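You operate a simulated robot arm through the tools that you are given. There is no shell and no other tool. Be economical: measure what you need, move in short steps, check, and stop when the job is done.

Carry out the task below with a simulated two-armed robot. There is one attempt and no reset: what you move stays moved.

JOB
Take the beige towel from the worktop under the green-handled cupboard and lay it out flat on the end of the table.

Only the result counts: the job must be done as asked and must still hold three seconds after the hand-in. Knocking over, shifting, dropping, spilling or breaking anything else fails it. Flat cloth is picked up by pressing the open fingertips on it (5 to 10 N) and closing them slowly along it; thin cloth reads only 2 to 8 mm in the jaws.

ROBOT AND FRAMES
Two 7-joint arms with two-finger parallel grippers on one trunk, on a base that drives. Base frame: it is fixed to the floor where the robot stands at the start and does not move with it; the origin is under the middle of the robot, x ahead of it, y to its left, z up. Lengths are in mm, angles in degrees, forces in N, time in s.
The left shoulder is at the start at [50, 177, 1129], the right one opposite. Places, roughly: end of the table [-1000, -600, 800]. Payload 3.43 kg a hand.
The tool frame of a hand sits at the grasp point between the pads (the TCP): z along the fingers, y along the line on which they close. The tips reach 34 mm beyond it. Largest opening 128 mm; finger width 24, thickness 12; the body of the gripper, 48 by 130 mm, starts 96 mm behind the TCP.
Orientation is that of the tool frame in the base frame, as a unit quaternion [x, y, z, w]. With the fingers straight down and closing along the base's y, the tool's x points along the base's -x, its y along +y and its z along -z.

CONTROLS
- The arms move only by the tool arm_command. It takes "left_series", "right_series" or both (then of equal length, played together; a hand with none holds still); each is a list of rows, each an object (a shift or turn left out is 0, a gripper value left out holds the last) with "slide": the shift along the tool's x, y, z in m, a list of three; "turn": the turn, a rotation vector about the tool's x, y, z in degrees, a list of three; "fingers": the finger opening in m, from 0 to 0.128. In form: [{"slide": [dx, dy, dz], "turn": [ax, ay, az], "fingers": fingers}, ...]. A call has 1 to 10 rows; each row is the pose to reach, as a shift and turn from the pose commanded when the call began, along the tool's axes at that moment. Rows are played at 5 a second. More than 50 mm and 8.6 degrees between two rows, or a gripper value outside its range, and nothing of the call is played. A pose out of reach is approached as far as the arm can. The call stops where the force on the tool passes 40 N (or 10 N more than at its start, if that is more) or the arm is blocked; 0.2 s more then pass. The fingers move at their own pace (about 108 mm/s each) and stop on an object; they squeeze with about 39 N. The grip force told is the motor's: it shows also when the fingers shut on nothing. Time passes only in rows, and 0.2 s behind the last, so rows that repeat a pose let the fingers close. It gives the time, the measured TCP pose, the force on the tool (base axes), the opening and the grip force at its end, in the units of the frame above (readings bear some noise).
- Cameras (640 x 400 px; columns grow to the right, rows downward): "scene" is now at [126.5, -54.7, 1271.5]; the picture's right is [-0.70, -0.71, 0.00], its down [-0.52, 0.52, -0.68] and it looks along [0.48, -0.48, -0.73] (base axes); focal length 214 px, centre (320, 200). "left" rides on the left gripper at [76, 11, -160] in its tool frame; the picture's right is [-0.15, 0.99, 0.00], its down [-0.88, -0.13, -0.46] and it looks along [-0.45, -0.07, 0.89] (tool axes); focal length 234 px, centre (320, 200). "right" rides on the right gripper at [76, -11, -160] in its tool frame; the picture's right is [0.15, 0.99, 0.00], its down [-0.88, 0.13, -0.46] and it looks along [-0.45, 0.07, 0.89] (tool axes); focal length 234 px, centre (320, 200). There is no depth. A picture from a camera that has moved, and an enlarged one, comes with that camera's place and axes in the base frame and with its lens.
- camera(camera): a new picture of that camera. It takes no simulated time.
- slide_trunk(by): slides the trunk up (or, below 0, down) by that many mm; the arms and the scene camera ride with it, the base frame stays. It gives what a move gives, with no picture.
- roll_base(legs): drives the robot by 1 to 6 legs, each [ahead, turn to the left] in mm and degrees, along the robot's own axes; the way and the turn of a leg run together, so that a leg with both is an arc; at most 1500 mm and 180 degrees a leg. The arms and the cameras ride along, it lands a little off, and it stops where it bumps. It gives what a move gives.
- turn_head(pan, tilt): turns the head with the scene camera to pan (to the left, within 80 degrees either way) and tilt (down, from -29 to 69), counted from straight ahead of the robot. It gives what a move gives.
- close_up(camera, box): a new picture of the part [left, top, right, bottom] of that camera's present view, enlarged. It takes no simulated time.
- hand_in(): hands the job in; it is judged then, once.

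Work in short steps. Places have to be worked out from the pictures, the camera data and where the tool is seen: move nearer, look again, correct. Check each grasp and each placing, and mend what went wrong. You have 120 turns and 88 pictures in all, those below and enlarged ones among them. Open the grippers and draw the arms clear of the work before you hand the job in, unless the task says otherwise; then end with one line.

The tools are called as name(argument=value, ...) on one line, values as JSON. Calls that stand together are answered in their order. arm_command: Moves the arms, as the interface text tells. Its arguments: {"type":"object","properties":{"left_series":{"type":"array","items":{"type":"object","properties":{"slide":{"type":"array","items":{"type":"number"}},"turn":{"type":"array","items":{"type":"number"}},"fingers":{"type":"number"}}}},"right_series":{"type":"array","items":{"type":"object","properties":{"slide":{"type":"array","items":{"type":"number"}},"turn":{"type":"array","items":{"type":"number"}},"fingers":{"type":"number"}}}}},"required":[]} The other tools are called the same way: slide_trunk (by) slides the trunk up or down; roll_base (legs) drives the base; turn_head (pan, tilt) turns the head that bears the scene camera; camera (camera) takes a picture; close_up (camera, box) takes an enlarged picture of a part of a camera's view; hand_in () hands the job in.

At the start:

```text
t: 0.0
left_eef_pos: [410.4, 160.9, 1135.5]
left_tcp_rot: [-0.001, 1.0, -0.001, 0.001]
left_ft_force: [-0.2, -0.2, 0.2]
left_grip_width: 128.0
left_grip_force: 0.1
right_eef_pos: [407.3, -167.7, 1121.3]
right_tcp_rot: [0.001, 1.0, 0.001, 0.001]
right_ft_force: [0.4, 0.3, 0.1]
right_grip_width: 128.1
right_grip_force: 0.0
trunk travel left (down, up): [-300.0, 101.0]
robot x, y, heading: [1.8, -0.0, -0.1]
head pan, tilt: [-44.6, 47.3]
```

scene: 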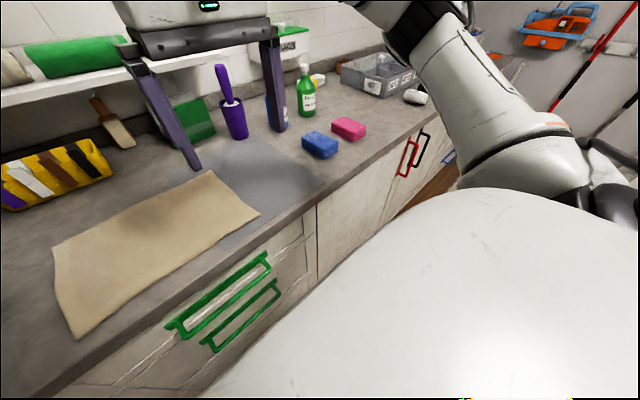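
right: 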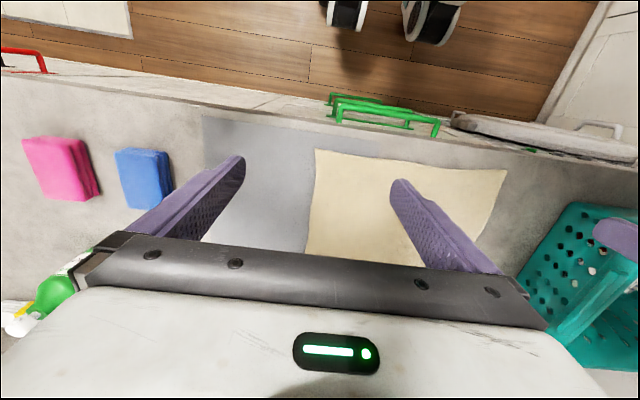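
left: 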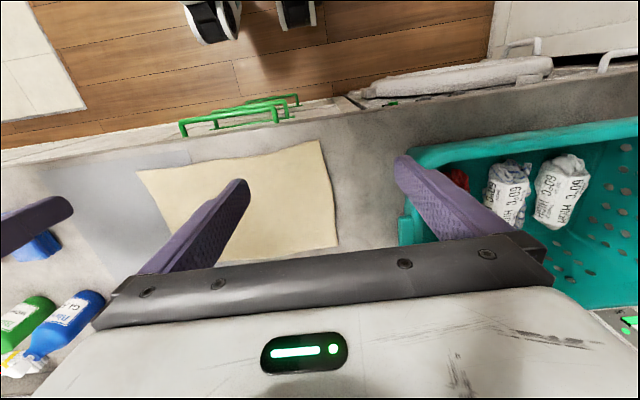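

The towel lies flat at roughly x 440–700, y −210–160. I'll bring both hands above its two near corners, narrow the jaws, and look again.

arm_command(left_series=[{"slide": [-0.015, -0.01, 0.045], "fingers": 0.06}, {"slide": [-0.03, -0.02, 0.09]}, {"slide": [-0.045, -0.03, 0.135]}, {"slide": [-0.05, -0.03, 0.165]}, {"slide": [-0.05, -0.03, 0.165]}], right_series=[{"slide": [-0.015, -0.005, 0.045], "fingers": 0.06}, {"slide": [-0.03, -0.01, 0.09]}, {"slide": [-0.045, -0.015, 0.135]}, {"slide": [-0.05, -0.015, 0.15]}, {"slide": [-0.05, -0.015, 0.15]}])

camera(camera="left")

camera(camera="right")

camera(camera="scene")

```text
t: 1.2
left_eef_pos: [460.7, 129.4, 969.3]
left_tcp_rot: [-0.001, 1.0, -0.001, 0.0]
left_ft_force: [-0.7, 0.0, -0.6]
left_grip_width: 59.8
left_grip_force: 0.1
right_eef_pos: [457.6, -183.0, 970.1]
right_tcp_rot: [0.001, 1.0, 0.0, 0.0]
right_ft_force: [0.4, -0.5, -0.4]
right_grip_width: 60.2
right_grip_force: 0.0
trunk travel left (down, up): [-300.0, 101.0]
robot x, y, heading: [-0.6, -1.9, -0.0]
head pan, tilt: [-44.6, 47.3]
```

```text
84 pictures are left
camera left: at [384.0, 140.3, 1128.8], right [0.15, 0.99, 0.0], down [0.88, -0.13, 0.46], along [0.45, -0.07, -0.89], focal length 234 px, centre (320, 200)
```

left: 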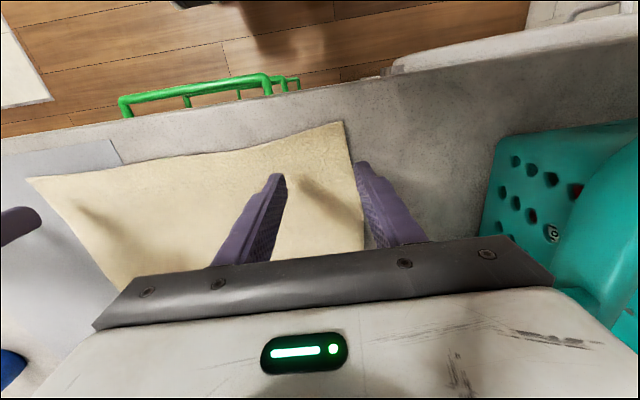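

```text
83 pictures are left
camera right: at [382.6, -194.1, 1129.2], right [-0.15, 0.99, 0.0], down [0.88, 0.13, 0.46], along [0.45, 0.07, -0.89], focal length 234 px, centre (320, 200)
```

right: 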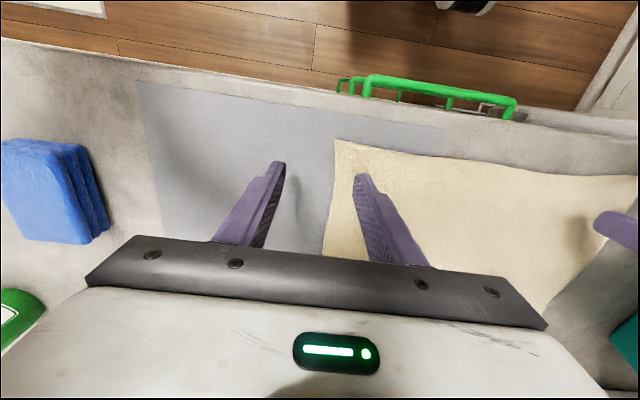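

```text
82 pictures are left
camera scene: at [126.4, -54.7, 1271.5], right [-0.7, -0.71, 0.0], down [-0.52, 0.52, -0.68], along [0.48, -0.48, -0.73], focal length 214 px, centre (320, 200)
```

scene: 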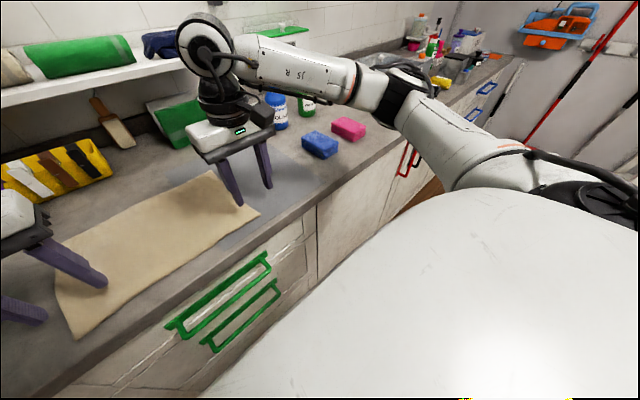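

Near corners come out at about (428,160) left and (440,−168) right. I'll set the hands just inside them with a 36 mm opening, and go down to a few mm above the cloth.

arm_command(left_series=[{"slide": [0.014, -0.007, 0.02], "fingers": 0.036}, {"slide": [0.014, -0.007, 0.045]}, {"slide": [0.014, -0.007, 0.065]}, {"slide": [0.014, -0.007, 0.072]}, {"slide": [0.014, -0.007, 0.072]}], right_series=[{"slide": [0.002, 0.03, 0.02], "fingers": 0.036}, {"slide": [0.002, 0.053, 0.045]}, {"slide": [0.002, 0.053, 0.065]}, {"slide": [0.002, 0.053, 0.072]}, {"slide": [0.002, 0.053, 0.072]}])

camera(camera="left")

camera(camera="right")

```text
t: 1.8
left_eef_pos: [449.1, 122.6, 936.2]
left_tcp_rot: [-0.002, 1.0, -0.004, 0.009]
left_ft_force: [-3.5, 1.2, 17.9]
left_grip_width: 36.0
left_grip_force: 0.0
right_eef_pos: [457.7, -130.2, 936.6]
right_tcp_rot: [0.002, 1.0, 0.003, 0.008]
right_ft_force: [-4.1, -0.1, 16.2]
right_grip_width: 35.9
right_grip_force: 0.0
trunk travel left (down, up): [-300.0, 101.0]
robot x, y, heading: [-1.2, -2.2, -0.0]
head pan, tilt: [-44.6, 47.3]
stopped in row 3 (left hand): the force on the tool passed its limit (the readings are from after the stop); the commanded pose is now the measured one
```

```text
81 pictures are left
camera left: at [369.7, 135.3, 1095.6], right [0.14, 0.99, -0.01], down [0.87, -0.12, 0.47], along [0.47, -0.07, -0.88], focal length 234 px, centre (320, 200)
```

left: 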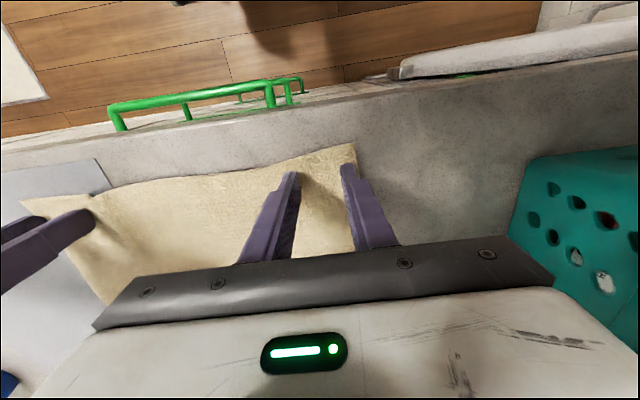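

```text
80 pictures are left
camera right: at [380.1, -143.2, 1095.0], right [-0.14, 0.99, 0.0], down [0.87, 0.13, 0.47], along [0.47, 0.07, -0.88], focal length 234 px, centre (320, 200)
```

right: 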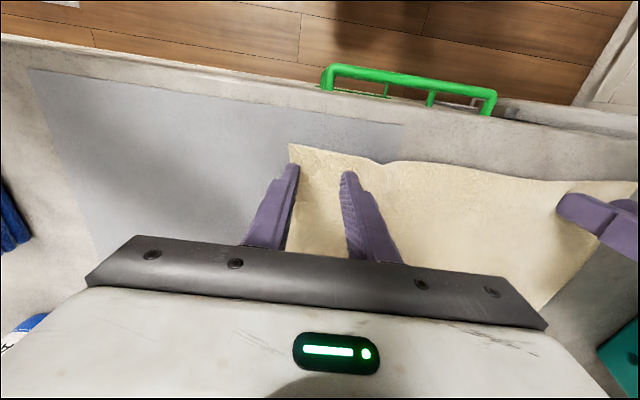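

Contact came at tip height ≈902, so the worktop is near z=900; the corners recompute to about (421,157) and (431,−172). I'll lift slightly, shift both hands a little inward, then press gently.

arm_command(left_series=[{"slide": [0, 0, -0.008]}, {"slide": [0.005, -0.007, -0.008]}, {"slide": [0.005, -0.007, -0.004]}, {"slide": [0.005, -0.007, -0.002]}, {"slide": [0.005, -0.007, -0.001]}, {"slide": [0.005, -0.007, -0.001]}], right_series=[{"slide": [0, 0, -0.008]}, {"slide": [0.005, 0.008, -0.008]}, {"slide": [0.005, 0.008, -0.004]}, {"slide": [0.005, 0.008, -0.002]}, {"slide": [0.005, 0.008, -0.001]}, {"slide": [0.005, 0.008, -0.001]}])

```text
t: 3.2
left_eef_pos: [444.8, 116.5, 937.3]
left_tcp_rot: [-0.003, 1.0, -0.004, 0.01]
left_ft_force: [4.1, 3.8, 21.3]
left_grip_width: 36.2
left_grip_force: 0.3
right_eef_pos: [453.1, -123.3, 937.3]
right_tcp_rot: [0.002, 1.0, 0.002, 0.009]
right_ft_force: [3.1, -3.0, 19.5]
right_grip_width: 36.1
right_grip_force: 0.0
trunk travel left (down, up): [-300.0, 101.0]
robot x, y, heading: [0.2, -0.9, 0.1]
head pan, tilt: [-44.6, 47.3]
```

Pressing with ~20 N; I back off about 2 mm to get into 5–10 N.

arm_command(left_series=[{"slide": [0, 0, -0.002]}, {"slide": [0, 0, -0.002]}], right_series=[{"slide": [0, 0, -0.002]}, {"slide": [0, 0, -0.002]}])

```text
t: 3.8
left_eef_pos: [444.7, 115.8, 936.6]
left_tcp_rot: [-0.001, 1.0, -0.003, 0.008]
left_ft_force: [5.0, 1.2, 18.4]
left_grip_width: 36.3
left_grip_force: 0.4
right_eef_pos: [452.9, -122.8, 936.7]
right_tcp_rot: [0.002, 1.0, 0.002, 0.007]
right_ft_force: [3.2, -2.2, 14.9]
right_grip_width: 35.9
right_grip_force: 0.0
trunk travel left (down, up): [-300.0, 101.0]
robot x, y, heading: [2.1, -2.0, -0.2]
head pan, tilt: [-44.6, 47.3]
```

Still 18 and 15 N; back off a few more millimetres (left 4, right 3).

arm_command(left_series=[{"slide": [0, 0, -0.004]}, {"slide": [0, 0, -0.004]}], right_series=[{"slide": [0, 0, -0.003]}, {"slide": [0, 0, -0.003]}])

```text
t: 4.4
left_eef_pos: [443.8, 117.2, 939.1]
left_tcp_rot: [0.0, 1.0, -0.002, 0.004]
left_ft_force: [0.1, 0.7, 0.5]
left_grip_width: 36.0
left_grip_force: 0.1
right_eef_pos: [452.8, -123.2, 938.3]
right_tcp_rot: [0.001, 1.0, 0.001, 0.005]
right_ft_force: [-0.2, -0.9, 3.3]
right_grip_width: 35.9
right_grip_force: 0.1
trunk travel left (down, up): [-300.0, 101.0]
robot x, y, heading: [-1.5, -0.3, -0.2]
head pan, tilt: [-44.6, 47.3]
```

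Now almost no force, so about 5 N per mm: I press left 2 mm, right 1.2 mm, and close slowly in steps.

arm_command(left_series=[{"slide": [0, 0, 0.002], "fingers": 0.036}, {"slide": [0, 0, 0.002], "fingers": 0.032}, {"slide": [0, 0, 0.002], "fingers": 0.028}, {"slide": [0, 0, 0.002], "fingers": 0.024}, {"slide": [0, 0, 0.002], "fingers": 0.02}, {"slide": [0, 0, 0.002], "fingers": 0.016}], right_series=[{"slide": [0, 0, 0.0012], "fingers": 0.036}, {"slide": [0, 0, 0.0012], "fingers": 0.032}, {"slide": [0, 0, 0.0012], "fingers": 0.028}, {"slide": [0, 0, 0.0012], "fingers": 0.024}, {"slide": [0, 0, 0.0012], "fingers": 0.02}, {"slide": [0, 0, 0.0012], "fingers": 0.016}])

camera(camera="left")

camera(camera="right")

```text
t: 5.8
left_eef_pos: [445.7, 118.0, 939.1]
left_tcp_rot: [-0.002, 1.0, -0.003, 0.006]
left_ft_force: [-0.3, 0.2, 0.6]
left_grip_width: 15.9
left_grip_force: 0.1
right_eef_pos: [453.6, -122.7, 939.1]
right_tcp_rot: [0.002, 1.0, 0.001, 0.007]
right_ft_force: [0.2, -0.1, 4.5]
right_grip_width: 15.9
right_grip_force: 0.1
trunk travel left (down, up): [-300.0, 101.0]
robot x, y, heading: [-0.7, 0.3, 0.0]
head pan, tilt: [-44.6, 47.3]
```

```text
79 pictures are left
camera left: at [366.6, 128.8, 1098.0], right [0.14, 0.99, 0.0], down [0.88, -0.12, 0.47], along [0.46, -0.07, -0.88], focal length 234 px, centre (320, 200)
```

left: 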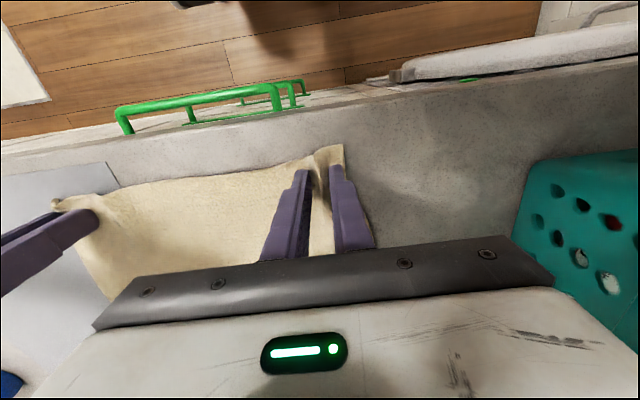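

```text
78 pictures are left
camera right: at [376.6, -134.9, 1096.5], right [-0.14, 0.99, 0.0], down [0.87, 0.13, 0.47], along [0.46, 0.07, -0.88], focal length 234 px, centre (320, 200)
```

right: 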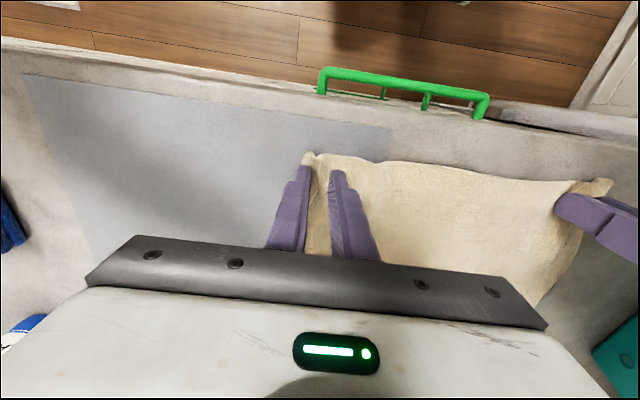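

The cloth is folding up between the fingers of both hands. I continue closing slowly with light pressure.

arm_command(left_series=[{"slide": [0, 0, 0.001], "fingers": 0.013}, {"slide": [0, 0, 0.001], "fingers": 0.01}, {"slide": [0, 0, 0.001], "fingers": 0.007}, {"slide": [0, 0, 0.001], "fingers": 0.004}, {"slide": [0, 0, 0.001], "fingers": 0.0}, {"slide": [0, 0, 0.001], "fingers": 0.0}, {"slide": [0, 0, 0.001], "fingers": 0.0}], right_series=[{"slide": [0, 0, 0.0005], "fingers": 0.013}, {"slide": [0, 0, 0.0005], "fingers": 0.01}, {"slide": [0, 0, 0.0005], "fingers": 0.007}, {"slide": [0, 0, 0.0005], "fingers": 0.004}, {"slide": [0, 0, 0.0005], "fingers": 0.0}, {"slide": [0, 0, 0.0005], "fingers": 0.0}, {"slide": [0, 0, 0.0005], "fingers": 0.0}])

camera(camera="left")

camera(camera="right")

```text
t: 7.4
left_eef_pos: [443.7, 116.7, 938.1]
left_tcp_rot: [-0.001, 1.0, -0.003, 0.007]
left_ft_force: [0.2, -0.7, 3.8]
left_grip_width: 4.3
left_grip_force: 38.3
right_eef_pos: [452.9, -122.2, 938.0]
right_tcp_rot: [0.002, 1.0, 0.002, 0.008]
right_ft_force: [0.2, 0.4, 5.5]
right_grip_width: 3.5
right_grip_force: 38.0
trunk travel left (down, up): [-300.0, 101.0]
robot x, y, heading: [3.5, 4.9, 0.2]
head pan, tilt: [-44.6, 47.3]
```

```text
77 pictures are left
camera left: at [365.7, 128.4, 1097.2], right [0.14, 0.99, 0.0], down [0.87, -0.12, 0.47], along [0.46, -0.07, -0.88], focal length 234 px, centre (320, 200)
```

left: 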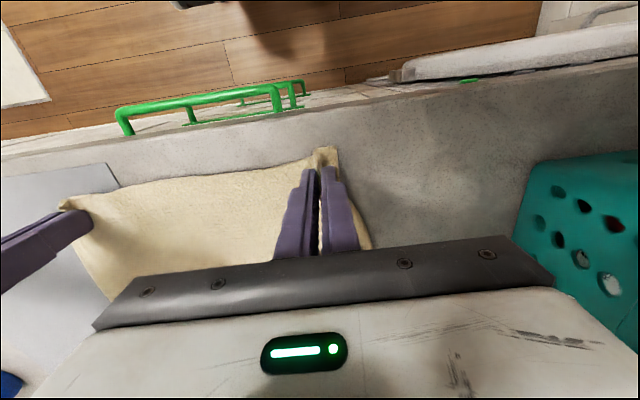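

```text
76 pictures are left
camera right: at [376.3, -134.7, 1096.2], right [-0.14, 0.99, 0.0], down [0.87, 0.13, 0.47], along [0.46, 0.07, -0.88], focal length 234 px, centre (320, 200)
```

right: 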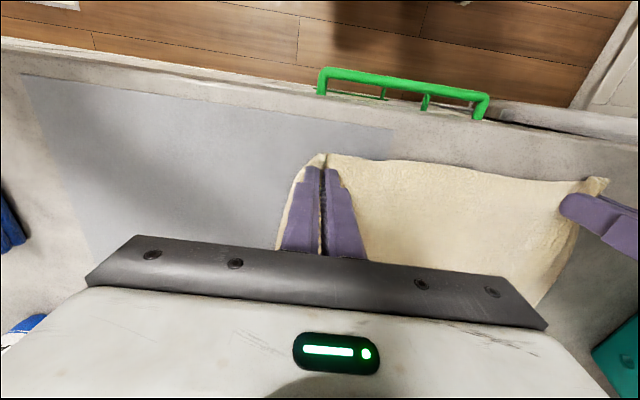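

Both jaws hold cloth (4.3 and 3.5 mm). I lift straight up slowly.

arm_command(left_series=[{"slide": [0, 0, -0.025]}, {"slide": [0, 0, -0.05]}, {"slide": [0, 0, -0.075]}, {"slide": [0, 0, -0.1]}, {"slide": [0, 0, -0.125]}, {"slide": [0, 0, -0.15]}, {"slide": [0, 0, -0.175]}, {"slide": [0, 0, -0.2]}, {"slide": [0, 0, -0.22]}, {"slide": [0, 0, -0.22]}], right_series=[{"slide": [0, 0, -0.025]}, {"slide": [0, 0, -0.05]}, {"slide": [0, 0, -0.075]}, {"slide": [0, 0, -0.1]}, {"slide": [0, 0, -0.125]}, {"slide": [0, 0, -0.15]}, {"slide": [0, 0, -0.175]}, {"slide": [0, 0, -0.2]}, {"slide": [0, 0, -0.22]}, {"slide": [0, 0, -0.22]}])

turn_head(pan=0, tilt=45)

camera(camera="scene")

camera(camera="left")

```text
t: 9.6
left_eef_pos: [442.0, 117.7, 1157.8]
left_tcp_rot: [-0.002, 1.0, -0.002, 0.007]
left_ft_force: [0.3, -0.7, -0.2]
left_grip_width: 4.1
left_grip_force: 39.3
right_eef_pos: [449.8, -126.0, 1157.2]
right_tcp_rot: [0.002, 1.0, 0.002, 0.007]
right_ft_force: [1.2, 0.6, -0.3]
right_grip_width: 3.2
right_grip_force: 37.7
trunk travel left (down, up): [-300.0, 101.0]
robot x, y, heading: [0.5, -0.4, 0.2]
head pan, tilt: [-44.6, 47.3]
```

```text
t: 10.8
left_eef_pos: [442.1, 117.2, 1156.9]
left_tcp_rot: [-0.002, 1.0, -0.002, 0.006]
left_ft_force: [-0.2, -0.5, -0.8]
left_grip_width: 3.9
left_grip_force: 38.7
right_eef_pos: [450.1, -124.9, 1157.5]
right_tcp_rot: [0.002, 1.0, 0.002, 0.006]
right_ft_force: [0.0, -0.6, -0.1]
right_grip_width: 2.9
right_grip_force: 37.7
trunk travel left (down, up): [-300.0, 101.0]
robot x, y, heading: [1.6, 3.9, 0.1]
head pan, tilt: [0.0, 45.0]
```

```text
75 pictures are left
camera scene: at [151.4, 1.0, 1274.7], right [0.0, -1.0, 0.0], down [-0.71, 0.0, -0.71], along [0.71, 0.0, -0.71], focal length 214 px, centre (320, 200)
```

scene: 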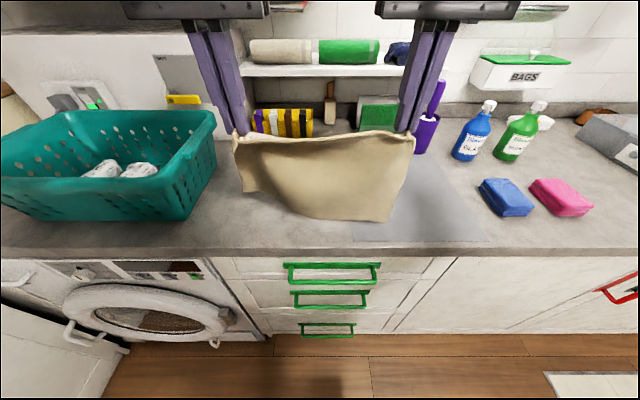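

```text
74 pictures are left
camera left: at [363.5, 129.3, 1316.3], right [0.14, 0.99, 0.0], down [0.88, -0.12, 0.47], along [0.46, -0.07, -0.88], focal length 234 px, centre (320, 200)
```

left: 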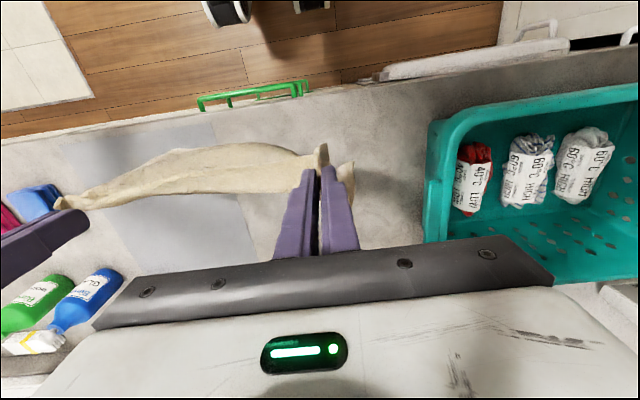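

The towel hangs neatly from both hands. Before driving, I look to both sides to see the room.

turn_head(pan=-80, tilt=20)

camera(camera="scene")

turn_head(pan=80, tilt=20)

camera(camera="scene")

```text
t: 12.3
left_eef_pos: [442.1, 117.0, 1158.1]
left_tcp_rot: [-0.002, 1.0, -0.003, 0.007]
left_ft_force: [-0.2, -0.2, -0.5]
left_grip_width: 4.1
left_grip_force: 38.4
right_eef_pos: [449.6, -124.8, 1157.2]
right_tcp_rot: [0.001, 1.0, 0.002, 0.008]
right_ft_force: [-0.1, -0.2, -0.8]
right_grip_width: 3.0
right_grip_force: 38.3
trunk travel left (down, up): [-300.0, 101.0]
robot x, y, heading: [-0.1, 1.4, -0.0]
head pan, tilt: [-80.0, 20.0]
```

```text
73 pictures are left
camera scene: at [86.3, -90.6, 1313.3], right [-0.98, -0.17, 0.0], down [-0.06, 0.34, -0.94], along [0.16, -0.93, -0.34], focal length 214 px, centre (320, 200)
```

scene: 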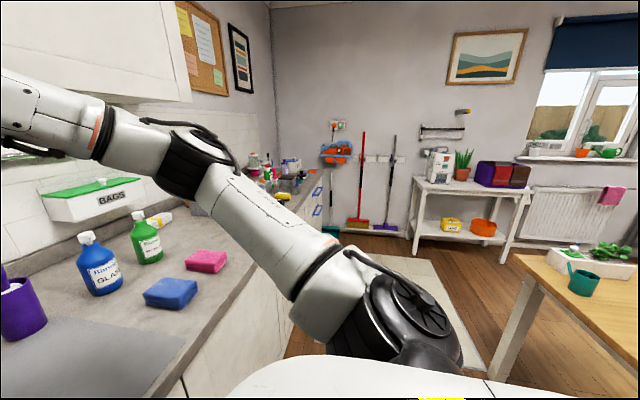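

```text
t: 14.8
left_eef_pos: [441.5, 117.6, 1157.9]
left_tcp_rot: [-0.001, 1.0, -0.003, 0.006]
left_ft_force: [0.0, 0.8, -1.1]
left_grip_width: 4.2
left_grip_force: 38.4
right_eef_pos: [449.1, -125.1, 1157.6]
right_tcp_rot: [0.001, 1.0, 0.002, 0.007]
right_ft_force: [-0.8, 0.7, 0.2]
right_grip_width: 2.9
right_grip_force: 37.9
trunk travel left (down, up): [-300.0, 101.0]
robot x, y, heading: [-0.9, -2.4, 0.1]
head pan, tilt: [80.0, 20.0]
```

```text
72 pictures are left
camera scene: at [86.3, 92.8, 1313.4], right [0.98, -0.17, 0.0], down [-0.06, -0.34, -0.94], along [0.16, 0.93, -0.34], focal length 214 px, centre (320, 200)
```

scene: 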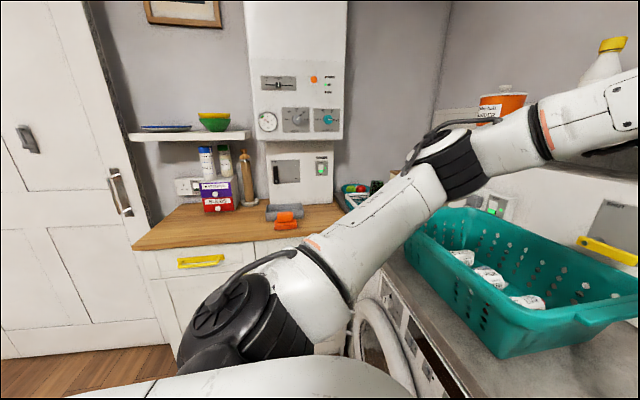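

The table lies behind to the right. I raise the trunk and pull the hands in, so the towel clears things when I back away and turn.

slide_trunk(by=90)

arm_command(left_series=[{"slide": [0.025, 0, 0]}, {"slide": [0.05, 0, 0]}, {"slide": [0.075, 0, 0]}, {"slide": [0.1, 0, 0]}], right_series=[{"slide": [0.025, 0, 0]}, {"slide": [0.05, 0, 0]}, {"slide": [0.075, 0, 0]}, {"slide": [0.1, 0, 0]}])

roll_base(legs=[[-150, 0]])

turn_head(pan=-80, tilt=30)

camera(camera="scene")

camera(camera="left")

```text
t: 16.0
left_eef_pos: [442.2, 117.4, 1247.9]
left_tcp_rot: [-0.001, 1.0, -0.002, 0.006]
left_ft_force: [0.5, -0.5, -0.6]
left_grip_width: 3.9
left_grip_force: 38.6
right_eef_pos: [450.7, -125.0, 1246.7]
right_tcp_rot: [0.002, 1.0, 0.001, 0.006]
right_ft_force: [-0.1, -0.1, 0.4]
right_grip_width: 3.1
right_grip_force: 37.2
trunk travel left (down, up): [-390.0, 11.0]
robot x, y, heading: [1.1, 3.2, -0.1]
head pan, tilt: [80.0, 20.0]
```

```text
t: 17.0
left_eef_pos: [340.0, 118.0, 1245.6]
left_tcp_rot: [-0.002, 1.0, -0.002, 0.007]
left_ft_force: [-0.5, -0.2, -0.7]
left_grip_width: 4.1
left_grip_force: 38.3
right_eef_pos: [348.7, -125.8, 1245.6]
right_tcp_rot: [0.001, 1.0, 0.001, 0.007]
right_ft_force: [0.1, -0.1, -1.2]
right_grip_width: 3.0
right_grip_force: 37.6
trunk travel left (down, up): [-390.0, 11.0]
robot x, y, heading: [1.4, -1.3, -0.2]
head pan, tilt: [80.0, 20.0]
```

```text
t: 18.4
left_eef_pos: [191.9, 116.9, 1246.0]
left_tcp_rot: [-0.003, 1.0, -0.002, 0.006]
left_ft_force: [-1.4, 0.4, -0.6]
left_grip_width: 3.9
left_grip_force: 38.7
right_eef_pos: [201.6, -123.7, 1244.7]
right_tcp_rot: [0.0, 1.0, 0.001, 0.008]
right_ft_force: [0.0, 0.1, 0.4]
right_grip_width: 3.1
right_grip_force: 37.9
trunk travel left (down, up): [-390.0, 11.0]
robot x, y, heading: [-148.1, 1.8, 0.6]
head pan, tilt: [80.0, 20.0]
```

```text
t: 20.8
left_eef_pos: [191.0, 117.8, 1246.0]
left_tcp_rot: [-0.003, 1.0, -0.002, 0.006]
left_ft_force: [-0.2, -1.1, -0.4]
left_grip_width: 4.0
left_grip_force: 38.6
right_eef_pos: [200.4, -124.7, 1245.5]
right_tcp_rot: [0.0, 1.0, 0.001, 0.006]
right_ft_force: [0.2, 0.5, -0.4]
right_grip_width: 2.7
right_grip_force: 37.4
trunk travel left (down, up): [-390.0, 11.0]
robot x, y, heading: [-147.7, 3.0, -0.0]
head pan, tilt: [-80.0, 30.0]
```

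```text
71 pictures are left
camera scene: at [-62.5, -87.9, 1387.3], right [-0.98, -0.18, 0.0], down [-0.09, 0.49, -0.87], along [0.15, -0.85, -0.5], focal length 214 px, centre (320, 200)
```

scene: 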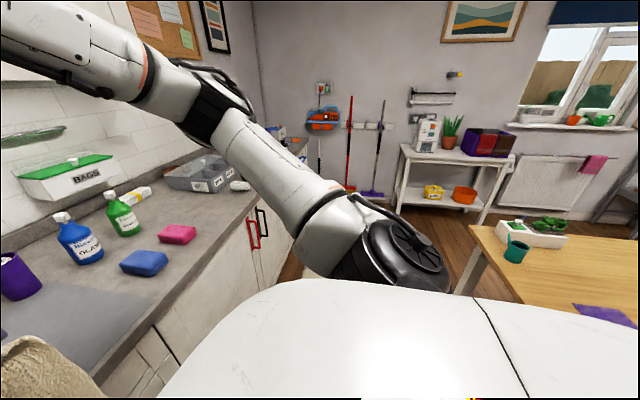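

```text
70 pictures are left
camera left: at [113.2, 129.4, 1404.9], right [0.14, 0.99, 0.0], down [0.88, -0.12, 0.47], along [0.46, -0.07, -0.88], focal length 234 px, centre (320, 200)
```

left: 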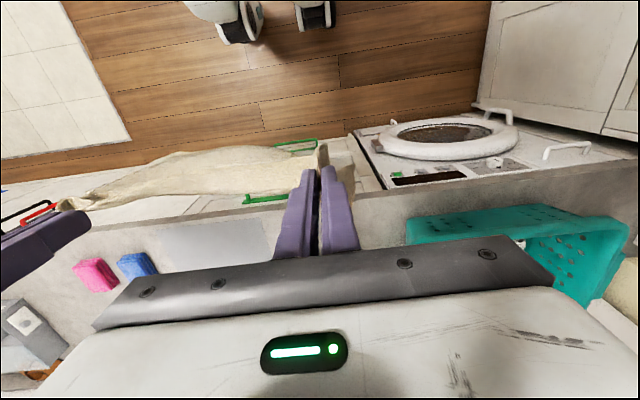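

The towel is clear of the counter. I turn right 90° on the spot and look at the table.

roll_base(legs=[[0, -90]])

turn_head(pan=-60, tilt=40)

camera(camera="scene")

```text
t: 25.0
left_eef_pos: [-24.4, -338.2, 1246.5]
left_tcp_rot: [0.698, 0.716, -0.007, 0.003]
left_ft_force: [-0.5, 0.2, 0.0]
left_grip_width: 3.8
left_grip_force: 38.0
right_eef_pos: [-265.1, -352.6, 1244.6]
right_tcp_rot: [0.7, 0.714, -0.004, 0.006]
right_ft_force: [-0.9, 0.9, -0.5]
right_grip_width: 2.8
right_grip_force: 37.5
trunk travel left (down, up): [-390.0, 11.0]
robot x, y, heading: [-150.9, -3.3, -88.5]
head pan, tilt: [-80.0, 30.0]
```

```text
t: 25.8
left_eef_pos: [-23.5, -338.4, 1246.2]
left_tcp_rot: [0.698, 0.716, -0.007, 0.002]
left_ft_force: [0.2, 0.9, 0.0]
left_grip_width: 4.0
left_grip_force: 38.3
right_eef_pos: [-265.5, -353.0, 1244.4]
right_tcp_rot: [0.7, 0.714, -0.003, 0.005]
right_ft_force: [1.1, -0.8, -0.6]
right_grip_width: 2.6
right_grip_force: 37.5
trunk travel left (down, up): [-390.0, 11.0]
robot x, y, heading: [-145.4, -0.2, -88.9]
head pan, tilt: [-60.0, 40.0]
```

```text
69 pictures are left
camera scene: at [-219.7, -113.2, 1372.0], right [-0.52, 0.86, 0.0], down [0.55, 0.33, -0.77], along [-0.66, -0.4, -0.64], focal length 214 px, centre (320, 200)
```

scene: 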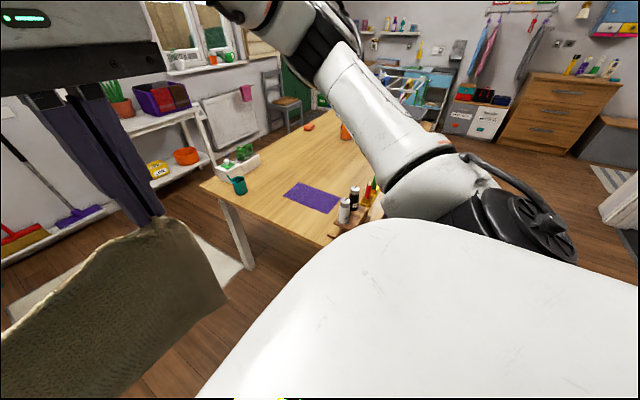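

The table runs along −x, with its near end at x≈−617, y≈−335…−1000, and several things on it. I zoom in on it.

close_up(camera="scene", box=[180, 80, 420, 260])

camera(camera="right")

```text
2.22 times, centred on (300, 170) of scene
camera zoom: at [-219.7, -113.2, 1372.0], right [-0.52, 0.86, 0.0], down [0.55, 0.33, -0.77], along [-0.66, -0.4, -0.64], focal length 477 px, centre (364, 267)
```

zoom: 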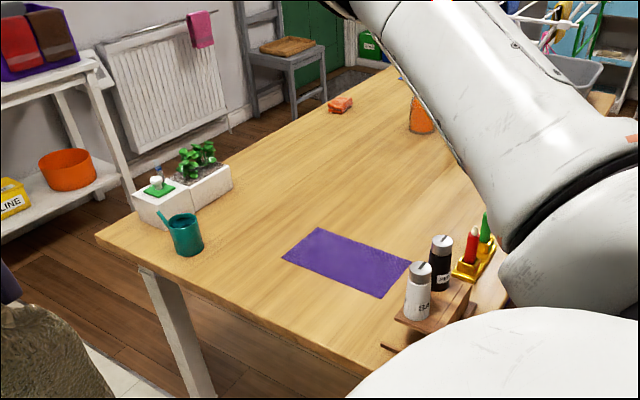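

```text
67 pictures are left
camera right: at [-277.8, -274.8, 1403.5], right [0.99, 0.17, 0.0], down [0.15, -0.87, 0.47], along [0.08, -0.46, -0.88], focal length 234 px, centre (320, 200)
```

right: 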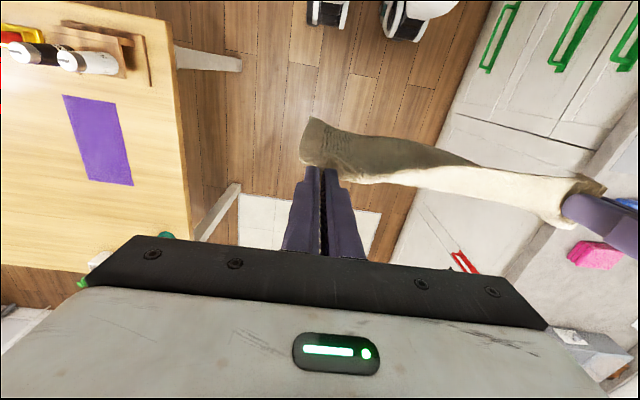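

The table looks lower than thought (z≈740?) with a purple mat, shakers, candles, mug and planter near its end. I turn on to face −x and view it head on.

roll_base(legs=[[0, -91]])

turn_head(pan=0, tilt=15)

camera(camera="scene")

turn_head(pan=50, tilt=30)

camera(camera="scene")

camera(camera="left")

```text
t: 30.0
left_eef_pos: [-483.9, -128.9, 1246.5]
left_tcp_rot: [1.0, 0.019, -0.006, -0.002]
left_ft_force: [0.0, -0.2, 0.4]
left_grip_width: 3.9
left_grip_force: 38.7
right_eef_pos: [-501.0, 111.6, 1244.5]
right_tcp_rot: [1.0, 0.017, -0.006, 0.002]
right_ft_force: [0.2, 0.2, -0.5]
right_grip_width: 2.4
right_grip_force: 37.2
trunk travel left (down, up): [-390.0, 11.0]
robot x, y, heading: [-143.0, 1.9, -178.4]
head pan, tilt: [-60.0, 40.0]
```

```text
t: 31.3
left_eef_pos: [-485.0, -129.6, 1245.9]
left_tcp_rot: [1.0, 0.019, -0.006, -0.004]
left_ft_force: [0.1, 0.2, -0.9]
left_grip_width: 3.9
left_grip_force: 38.6
right_eef_pos: [-501.3, 112.4, 1245.5]
right_tcp_rot: [1.0, 0.016, -0.006, 0.003]
right_ft_force: [0.3, -1.4, -0.5]
right_grip_width: 2.3
right_grip_force: 37.3
trunk travel left (down, up): [-390.0, 11.0]
robot x, y, heading: [-150.1, 0.5, -178.0]
head pan, tilt: [0.0, 15.0]
```

```text
66 pictures are left
camera scene: at [-311.9, -4.8, 1411.5], right [-0.03, 1.0, 0.0], down [0.26, 0.01, -0.97], along [-0.97, -0.03, -0.26], focal length 214 px, centre (320, 200)
```

scene: 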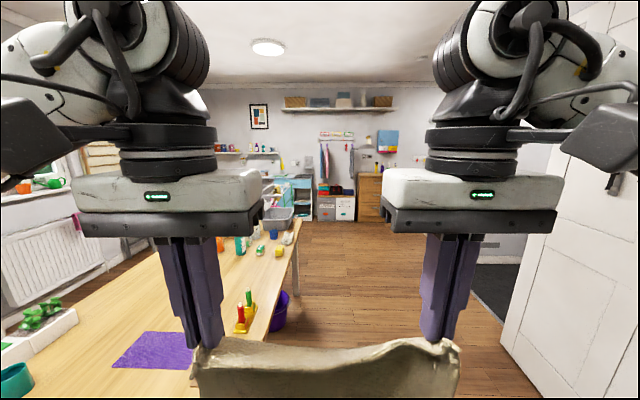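

```text
t: 32.5
left_eef_pos: [-484.4, -129.2, 1246.7]
left_tcp_rot: [1.0, 0.019, -0.007, -0.003]
left_ft_force: [0.2, -0.6, -0.8]
left_grip_width: 3.7
left_grip_force: 38.1
right_eef_pos: [-501.8, 111.8, 1244.6]
right_tcp_rot: [1.0, 0.016, -0.007, 0.002]
right_ft_force: [-0.3, 0.0, 0.6]
right_grip_width: 2.4
right_grip_force: 37.0
trunk travel left (down, up): [-390.0, 11.0]
robot x, y, heading: [-145.6, 3.8, -178.2]
head pan, tilt: [50.0, 30.0]
```

```text
65 pictures are left
camera scene: at [-274.2, -72.8, 1387.3], right [-0.79, 0.62, 0.0], down [0.31, 0.39, -0.87], along [-0.53, -0.68, -0.5], focal length 214 px, centre (320, 200)
```

scene: 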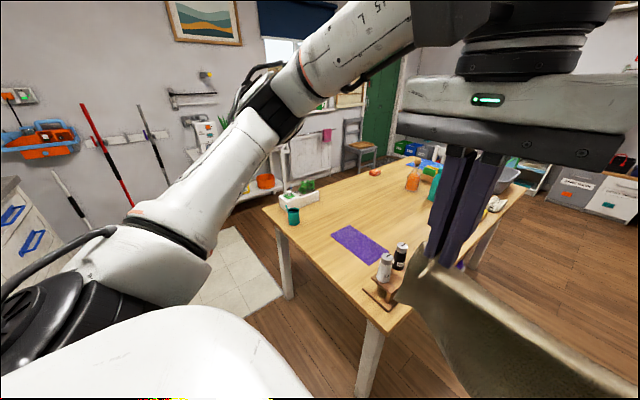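

```text
64 pictures are left
camera left: at [-406.8, -138.8, 1405.0], right [-0.11, -0.99, 0.0], down [-0.88, 0.09, 0.47], along [-0.46, 0.05, -0.88], focal length 234 px, centre (320, 200)
```

left: 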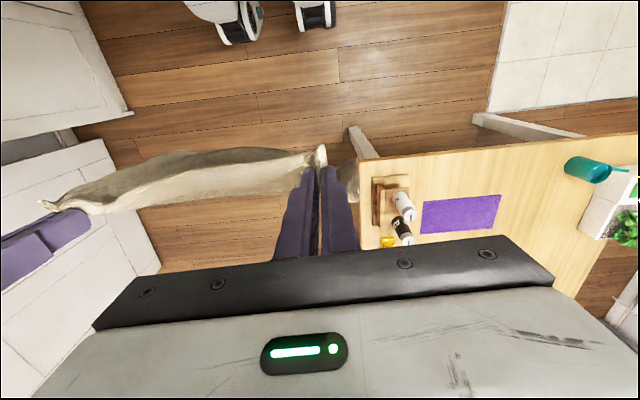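

Two views agree on free table space between the mat (x≈−930) and the items at x≈−1550; candles stand at about (−1000,−317), 130 mm tall. I drive alongside the table at a safe distance to x≈−1110.

roll_base(legs=[[0, -20], [500, 0], [0, 18], [500, 0]])

turn_head(pan=60, tilt=35)

camera(camera="scene")

```text
t: 40.0
left_eef_pos: [-1455.6, 27.4, 1245.8]
left_tcp_rot: [1.0, 0.005, -0.006, -0.003]
left_ft_force: [0.7, 0.8, -0.1]
left_grip_width: 4.1
left_grip_force: 38.0
right_eef_pos: [-1464.1, 269.1, 1245.5]
right_tcp_rot: [1.0, 0.001, -0.007, 0.002]
right_ft_force: [-0.1, 0.0, -0.8]
right_grip_width: 2.5
right_grip_force: 37.0
trunk travel left (down, up): [-390.0, 11.0]
robot x, y, heading: [-1114.8, 145.1, -179.8]
head pan, tilt: [50.0, 30.0]
```

```text
t: 40.8
left_eef_pos: [-1453.2, 27.9, 1247.6]
left_tcp_rot: [1.0, 0.004, -0.007, -0.004]
left_ft_force: [0.8, -0.2, 0.2]
left_grip_width: 4.0
left_grip_force: 38.6
right_eef_pos: [-1465.0, 269.5, 1244.8]
right_tcp_rot: [1.0, 0.002, -0.008, 0.002]
right_ft_force: [-0.3, 0.2, -0.8]
right_grip_width: 2.3
right_grip_force: 37.5
trunk travel left (down, up): [-390.0, 11.0]
robot x, y, heading: [-1112.1, 146.6, -179.7]
head pan, tilt: [60.0, 35.0]
```

```text
63 pictures are left
camera scene: at [-1228.0, 70.2, 1379.5], right [-0.87, 0.5, 0.0], down [0.28, 0.5, -0.82], along [-0.41, -0.71, -0.57], focal length 214 px, centre (320, 200)
```

scene: 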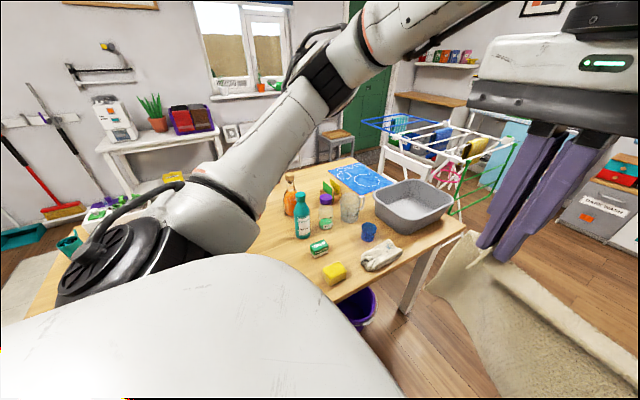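

Position good at (−1112,146). I turn left to face the table and look.

roll_base(legs=[[0, 90]])

turn_head(pan=0, tilt=45)

camera(camera="scene")

camera(camera="left")

camera(camera="right")

```text
t: 44.9
left_eef_pos: [-1002.9, -197.4, 1246.3]
left_tcp_rot: [0.713, 0.701, -0.006, 0.001]
left_ft_force: [0.0, -0.9, -0.6]
left_grip_width: 4.1
left_grip_force: 38.8
right_eef_pos: [-1245.2, -200.6, 1246.0]
right_tcp_rot: [0.715, 0.699, -0.003, 0.006]
right_ft_force: [-0.7, 0.5, 0.3]
right_grip_width: 2.4
right_grip_force: 37.5
trunk travel left (down, up): [-390.0, 11.0]
robot x, y, heading: [-1112.6, 145.1, -91.4]
head pan, tilt: [60.0, 35.0]
```

```text
t: 46.2
left_eef_pos: [-1003.2, -196.8, 1246.3]
left_tcp_rot: [0.713, 0.701, -0.007, 0.002]
left_ft_force: [0.2, -0.3, 0.8]
left_grip_width: 3.8
left_grip_force: 38.6
right_eef_pos: [-1245.8, -199.8, 1246.0]
right_tcp_rot: [0.715, 0.699, -0.003, 0.006]
right_ft_force: [0.9, 0.2, -0.2]
right_grip_width: 2.0
right_grip_force: 36.6
trunk travel left (down, up): [-390.0, 11.0]
robot x, y, heading: [-1114.2, 143.0, -91.0]
head pan, tilt: [0.0, 45.0]
```

```text
62 pictures are left
camera scene: at [-1117.3, -4.2, 1364.7], right [-1.0, 0.02, 0.0], down [0.01, 0.71, -0.71], along [-0.01, -0.71, -0.71], focal length 214 px, centre (320, 200)
```

scene: 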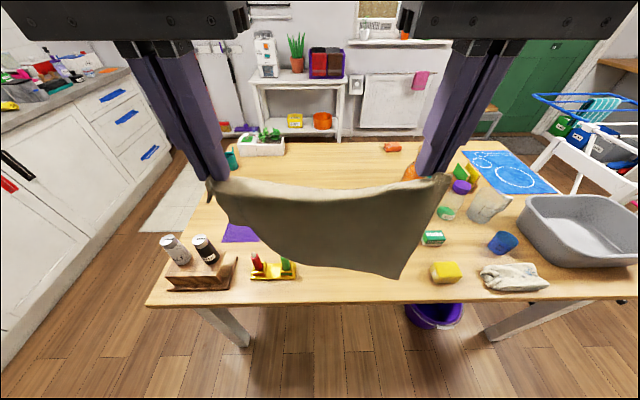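

```text
61 pictures are left
camera left: at [-990.7, -119.1, 1405.0], right [0.99, -0.16, 0.0], down [-0.14, -0.87, 0.47], along [-0.08, -0.46, -0.88], focal length 234 px, centre (320, 200)
```

left: 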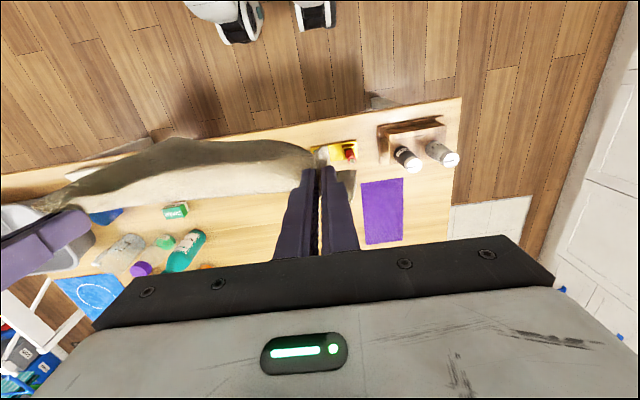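

```text
60 pictures are left
camera right: at [-1254.9, -122.9, 1403.6], right [0.99, 0.12, 0.0], down [0.11, -0.88, 0.47], along [0.06, -0.46, -0.88], focal length 234 px, centre (320, 200)
```

right: 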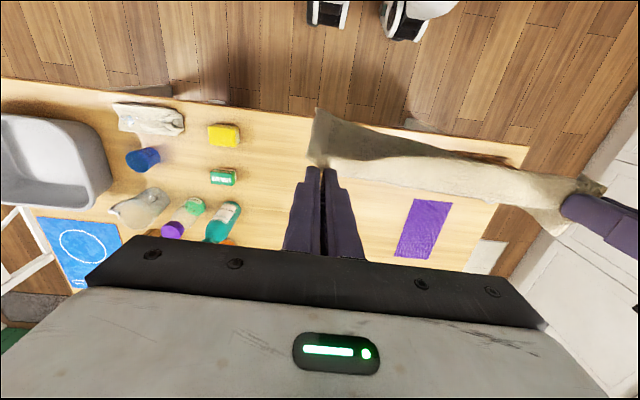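

The table height triangulates to z≈755; the free zone is x −930…−1430. The base front is only ~130 mm ahead of the axis, so I advance 125 mm toward the table.

roll_base(legs=[[125, 1]])

camera(camera="scene")

```text
t: 47.5
left_eef_pos: [-998.0, -318.9, 1246.8]
left_tcp_rot: [0.706, 0.708, -0.006, 0.001]
left_ft_force: [-0.3, -0.7, -0.1]
left_grip_width: 3.8
left_grip_force: 38.8
right_eef_pos: [-1239.6, -327.4, 1244.7]
right_tcp_rot: [0.708, 0.707, -0.003, 0.005]
right_ft_force: [-0.3, -0.3, 0.8]
right_grip_width: 2.1
right_grip_force: 37.3
trunk travel left (down, up): [-390.0, 11.0]
robot x, y, heading: [-1115.5, 21.8, -89.7]
head pan, tilt: [0.0, 45.0]
```

```text
59 pictures are left
camera scene: at [-1115.4, -129.1, 1364.6], right [-1.0, 0.0, 0.0], down [0.0, 0.71, -0.71], along [0.0, -0.71, -0.71], focal length 214 px, centre (320, 200)
```

scene: 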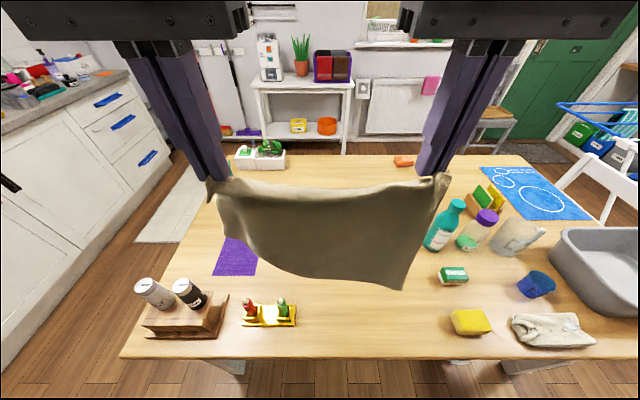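

Ready. I extend both hands forward 290 mm (and 15 mm toward −x) at this height, to above where the far hem should land.

arm_command(left_series=[{"slide": [-0.04, -0.003, 0]}, {"slide": [-0.08, -0.006, 0]}, {"slide": [-0.12, -0.009, 0]}, {"slide": [-0.16, -0.012, 0]}, {"slide": [-0.2, -0.015, 0]}, {"slide": [-0.24, -0.015, 0]}, {"slide": [-0.28, -0.015, 0]}, {"slide": [-0.295, -0.015, 0]}, {"slide": [-0.295, -0.015, 0]}], right_series=[{"slide": [-0.04, -0.003, 0]}, {"slide": [-0.08, -0.006, 0]}, {"slide": [-0.12, -0.009, 0]}, {"slide": [-0.16, -0.012, 0]}, {"slide": [-0.2, -0.015, 0]}, {"slide": [-0.24, -0.015, 0]}, {"slide": [-0.28, -0.015, 0]}, {"slide": [-0.287, -0.015, 0]}, {"slide": [-0.287, -0.015, 0]}])

camera(camera="scene")

```text
t: 49.5
left_eef_pos: [-1001.8, -574.1, 1235.1]
left_tcp_rot: [0.706, 0.708, -0.007, 0.003]
left_ft_force: [-3.1, -0.7, -0.4]
left_grip_width: 3.8
left_grip_force: 38.7
left hand out of reach, approached as far as the arm can: row 7, 8, 9
right_eef_pos: [-1252.3, -576.6, 1241.3]
right_tcp_rot: [0.707, 0.707, -0.004, 0.007]
right_ft_force: [2.6, -0.6, 0.7]
right_grip_width: 2.2
right_grip_force: 37.0
right hand out of reach, approached as far as the arm can: row 7, 8, 9
trunk travel left (down, up): [-390.0, 11.0]
robot x, y, heading: [-1112.9, 22.0, -89.9]
head pan, tilt: [0.0, 45.0]
```

```text
58 pictures are left
camera scene: at [-1115.6, -128.2, 1364.7], right [-1.0, 0.0, 0.0], down [0.0, 0.71, -0.71], along [0.0, -0.71, -0.71], focal length 214 px, centre (320, 200)
```

scene: 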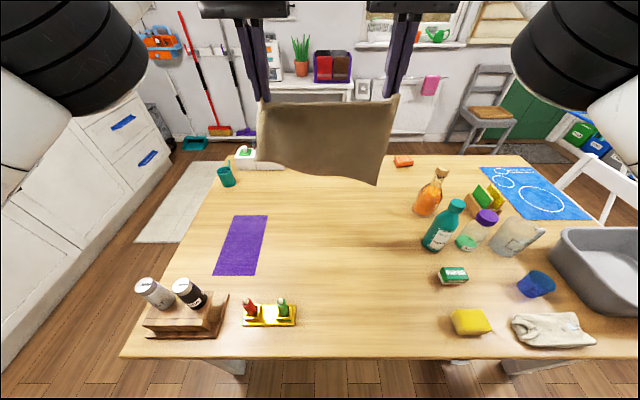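

The reach is limited at this height (hands at y≈−575). Lowering the hands brings more reach; I lower 210 mm and look.

arm_command(left_series=[{"slide": [0, 0, 0.03]}, {"slide": [0, 0, 0.06]}, {"slide": [0, 0, 0.09]}, {"slide": [0, 0, 0.12]}, {"slide": [0, 0, 0.15]}, {"slide": [0, 0, 0.18]}, {"slide": [0, 0, 0.2]}, {"slide": [0, 0, 0.2]}], right_series=[{"slide": [0, 0.003, 0.03]}, {"slide": [0, 0.005, 0.06]}, {"slide": [0, 0.005, 0.09]}, {"slide": [0, 0.005, 0.12]}, {"slide": [0, 0.005, 0.15]}, {"slide": [0, 0.005, 0.18]}, {"slide": [0, 0.005, 0.2]}, {"slide": [0, 0.005, 0.2]}])

camera(camera="scene")

camera(camera="left")

```text
t: 51.3
left_eef_pos: [-1003.4, -579.0, 1033.9]
left_tcp_rot: [0.705, 0.709, -0.007, 0.002]
left_ft_force: [0.4, 0.1, 0.5]
left_grip_width: 3.9
left_grip_force: 38.2
right_eef_pos: [-1247.0, -578.2, 1041.4]
right_tcp_rot: [0.708, 0.706, -0.004, 0.006]
right_ft_force: [0.5, 0.5, -0.4]
right_grip_width: 2.2
right_grip_force: 36.8
trunk travel left (down, up): [-390.0, 11.0]
robot x, y, heading: [-1116.8, 20.6, -90.2]
head pan, tilt: [0.0, 45.0]
```

```text
57 pictures are left
camera scene: at [-1115.4, -128.0, 1364.7], right [-1.0, 0.0, 0.0], down [0.0, 0.71, -0.71], along [0.0, -0.71, -0.71], focal length 214 px, centre (320, 200)
```

scene: 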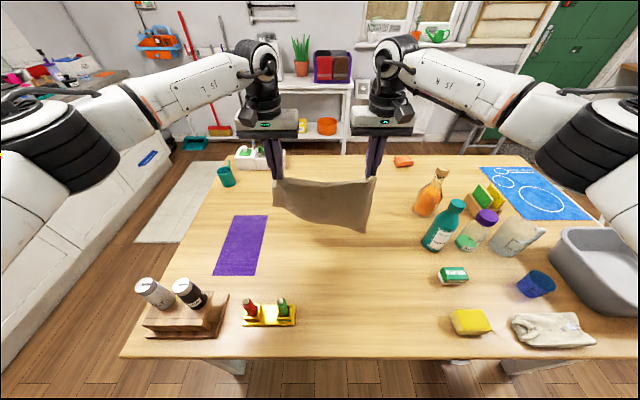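

```text
56 pictures are left
camera left: at [-991.5, -500.2, 1192.7], right [0.99, -0.14, 0.0], down [-0.12, -0.88, 0.47], along [-0.07, -0.46, -0.88], focal length 234 px, centre (320, 200)
```

left: 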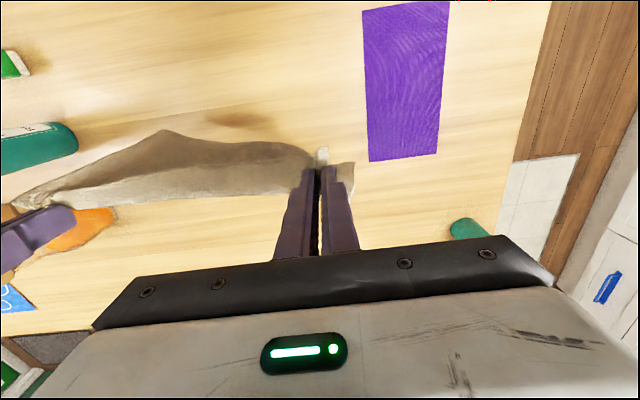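

The right hem corner is near the table while the left one seems higher. I zoom in to judge the towel's shape.

close_up(camera="scene", box=[240, 110, 420, 250])

camera(camera="right")

```text
2.86 times, centred on (330, 180) of scene
camera zoom: at [-1115.4, -128.0, 1364.7], right [-1.0, 0.0, 0.0], down [0.0, 0.71, -0.71], along [0.0, -0.71, -0.71], focal length 613 px, centre (291, 257)
```

zoom: 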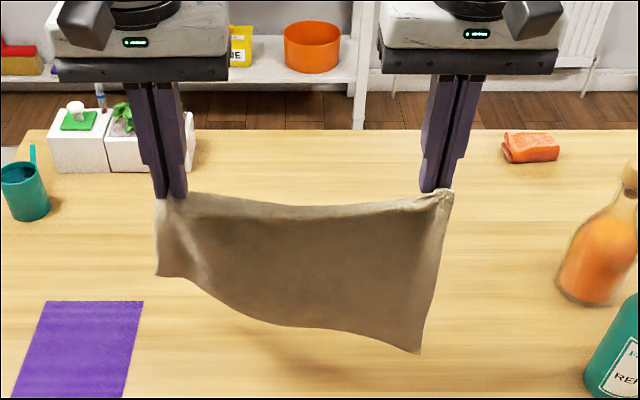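

```text
54 pictures are left
camera right: at [-1257.9, -500.4, 1198.7], right [0.99, 0.14, 0.0], down [0.13, -0.87, 0.47], along [0.07, -0.46, -0.88], focal length 234 px, centre (320, 200)
```

right: 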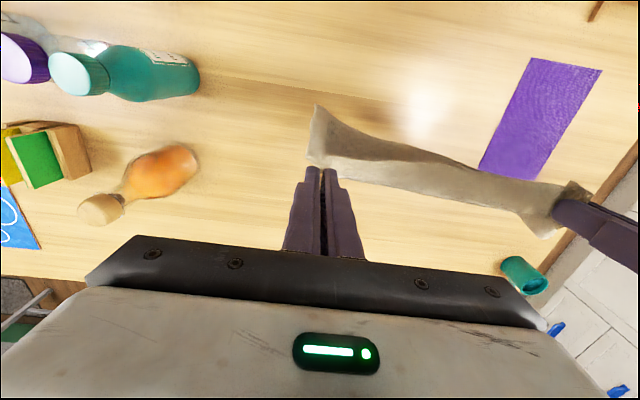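

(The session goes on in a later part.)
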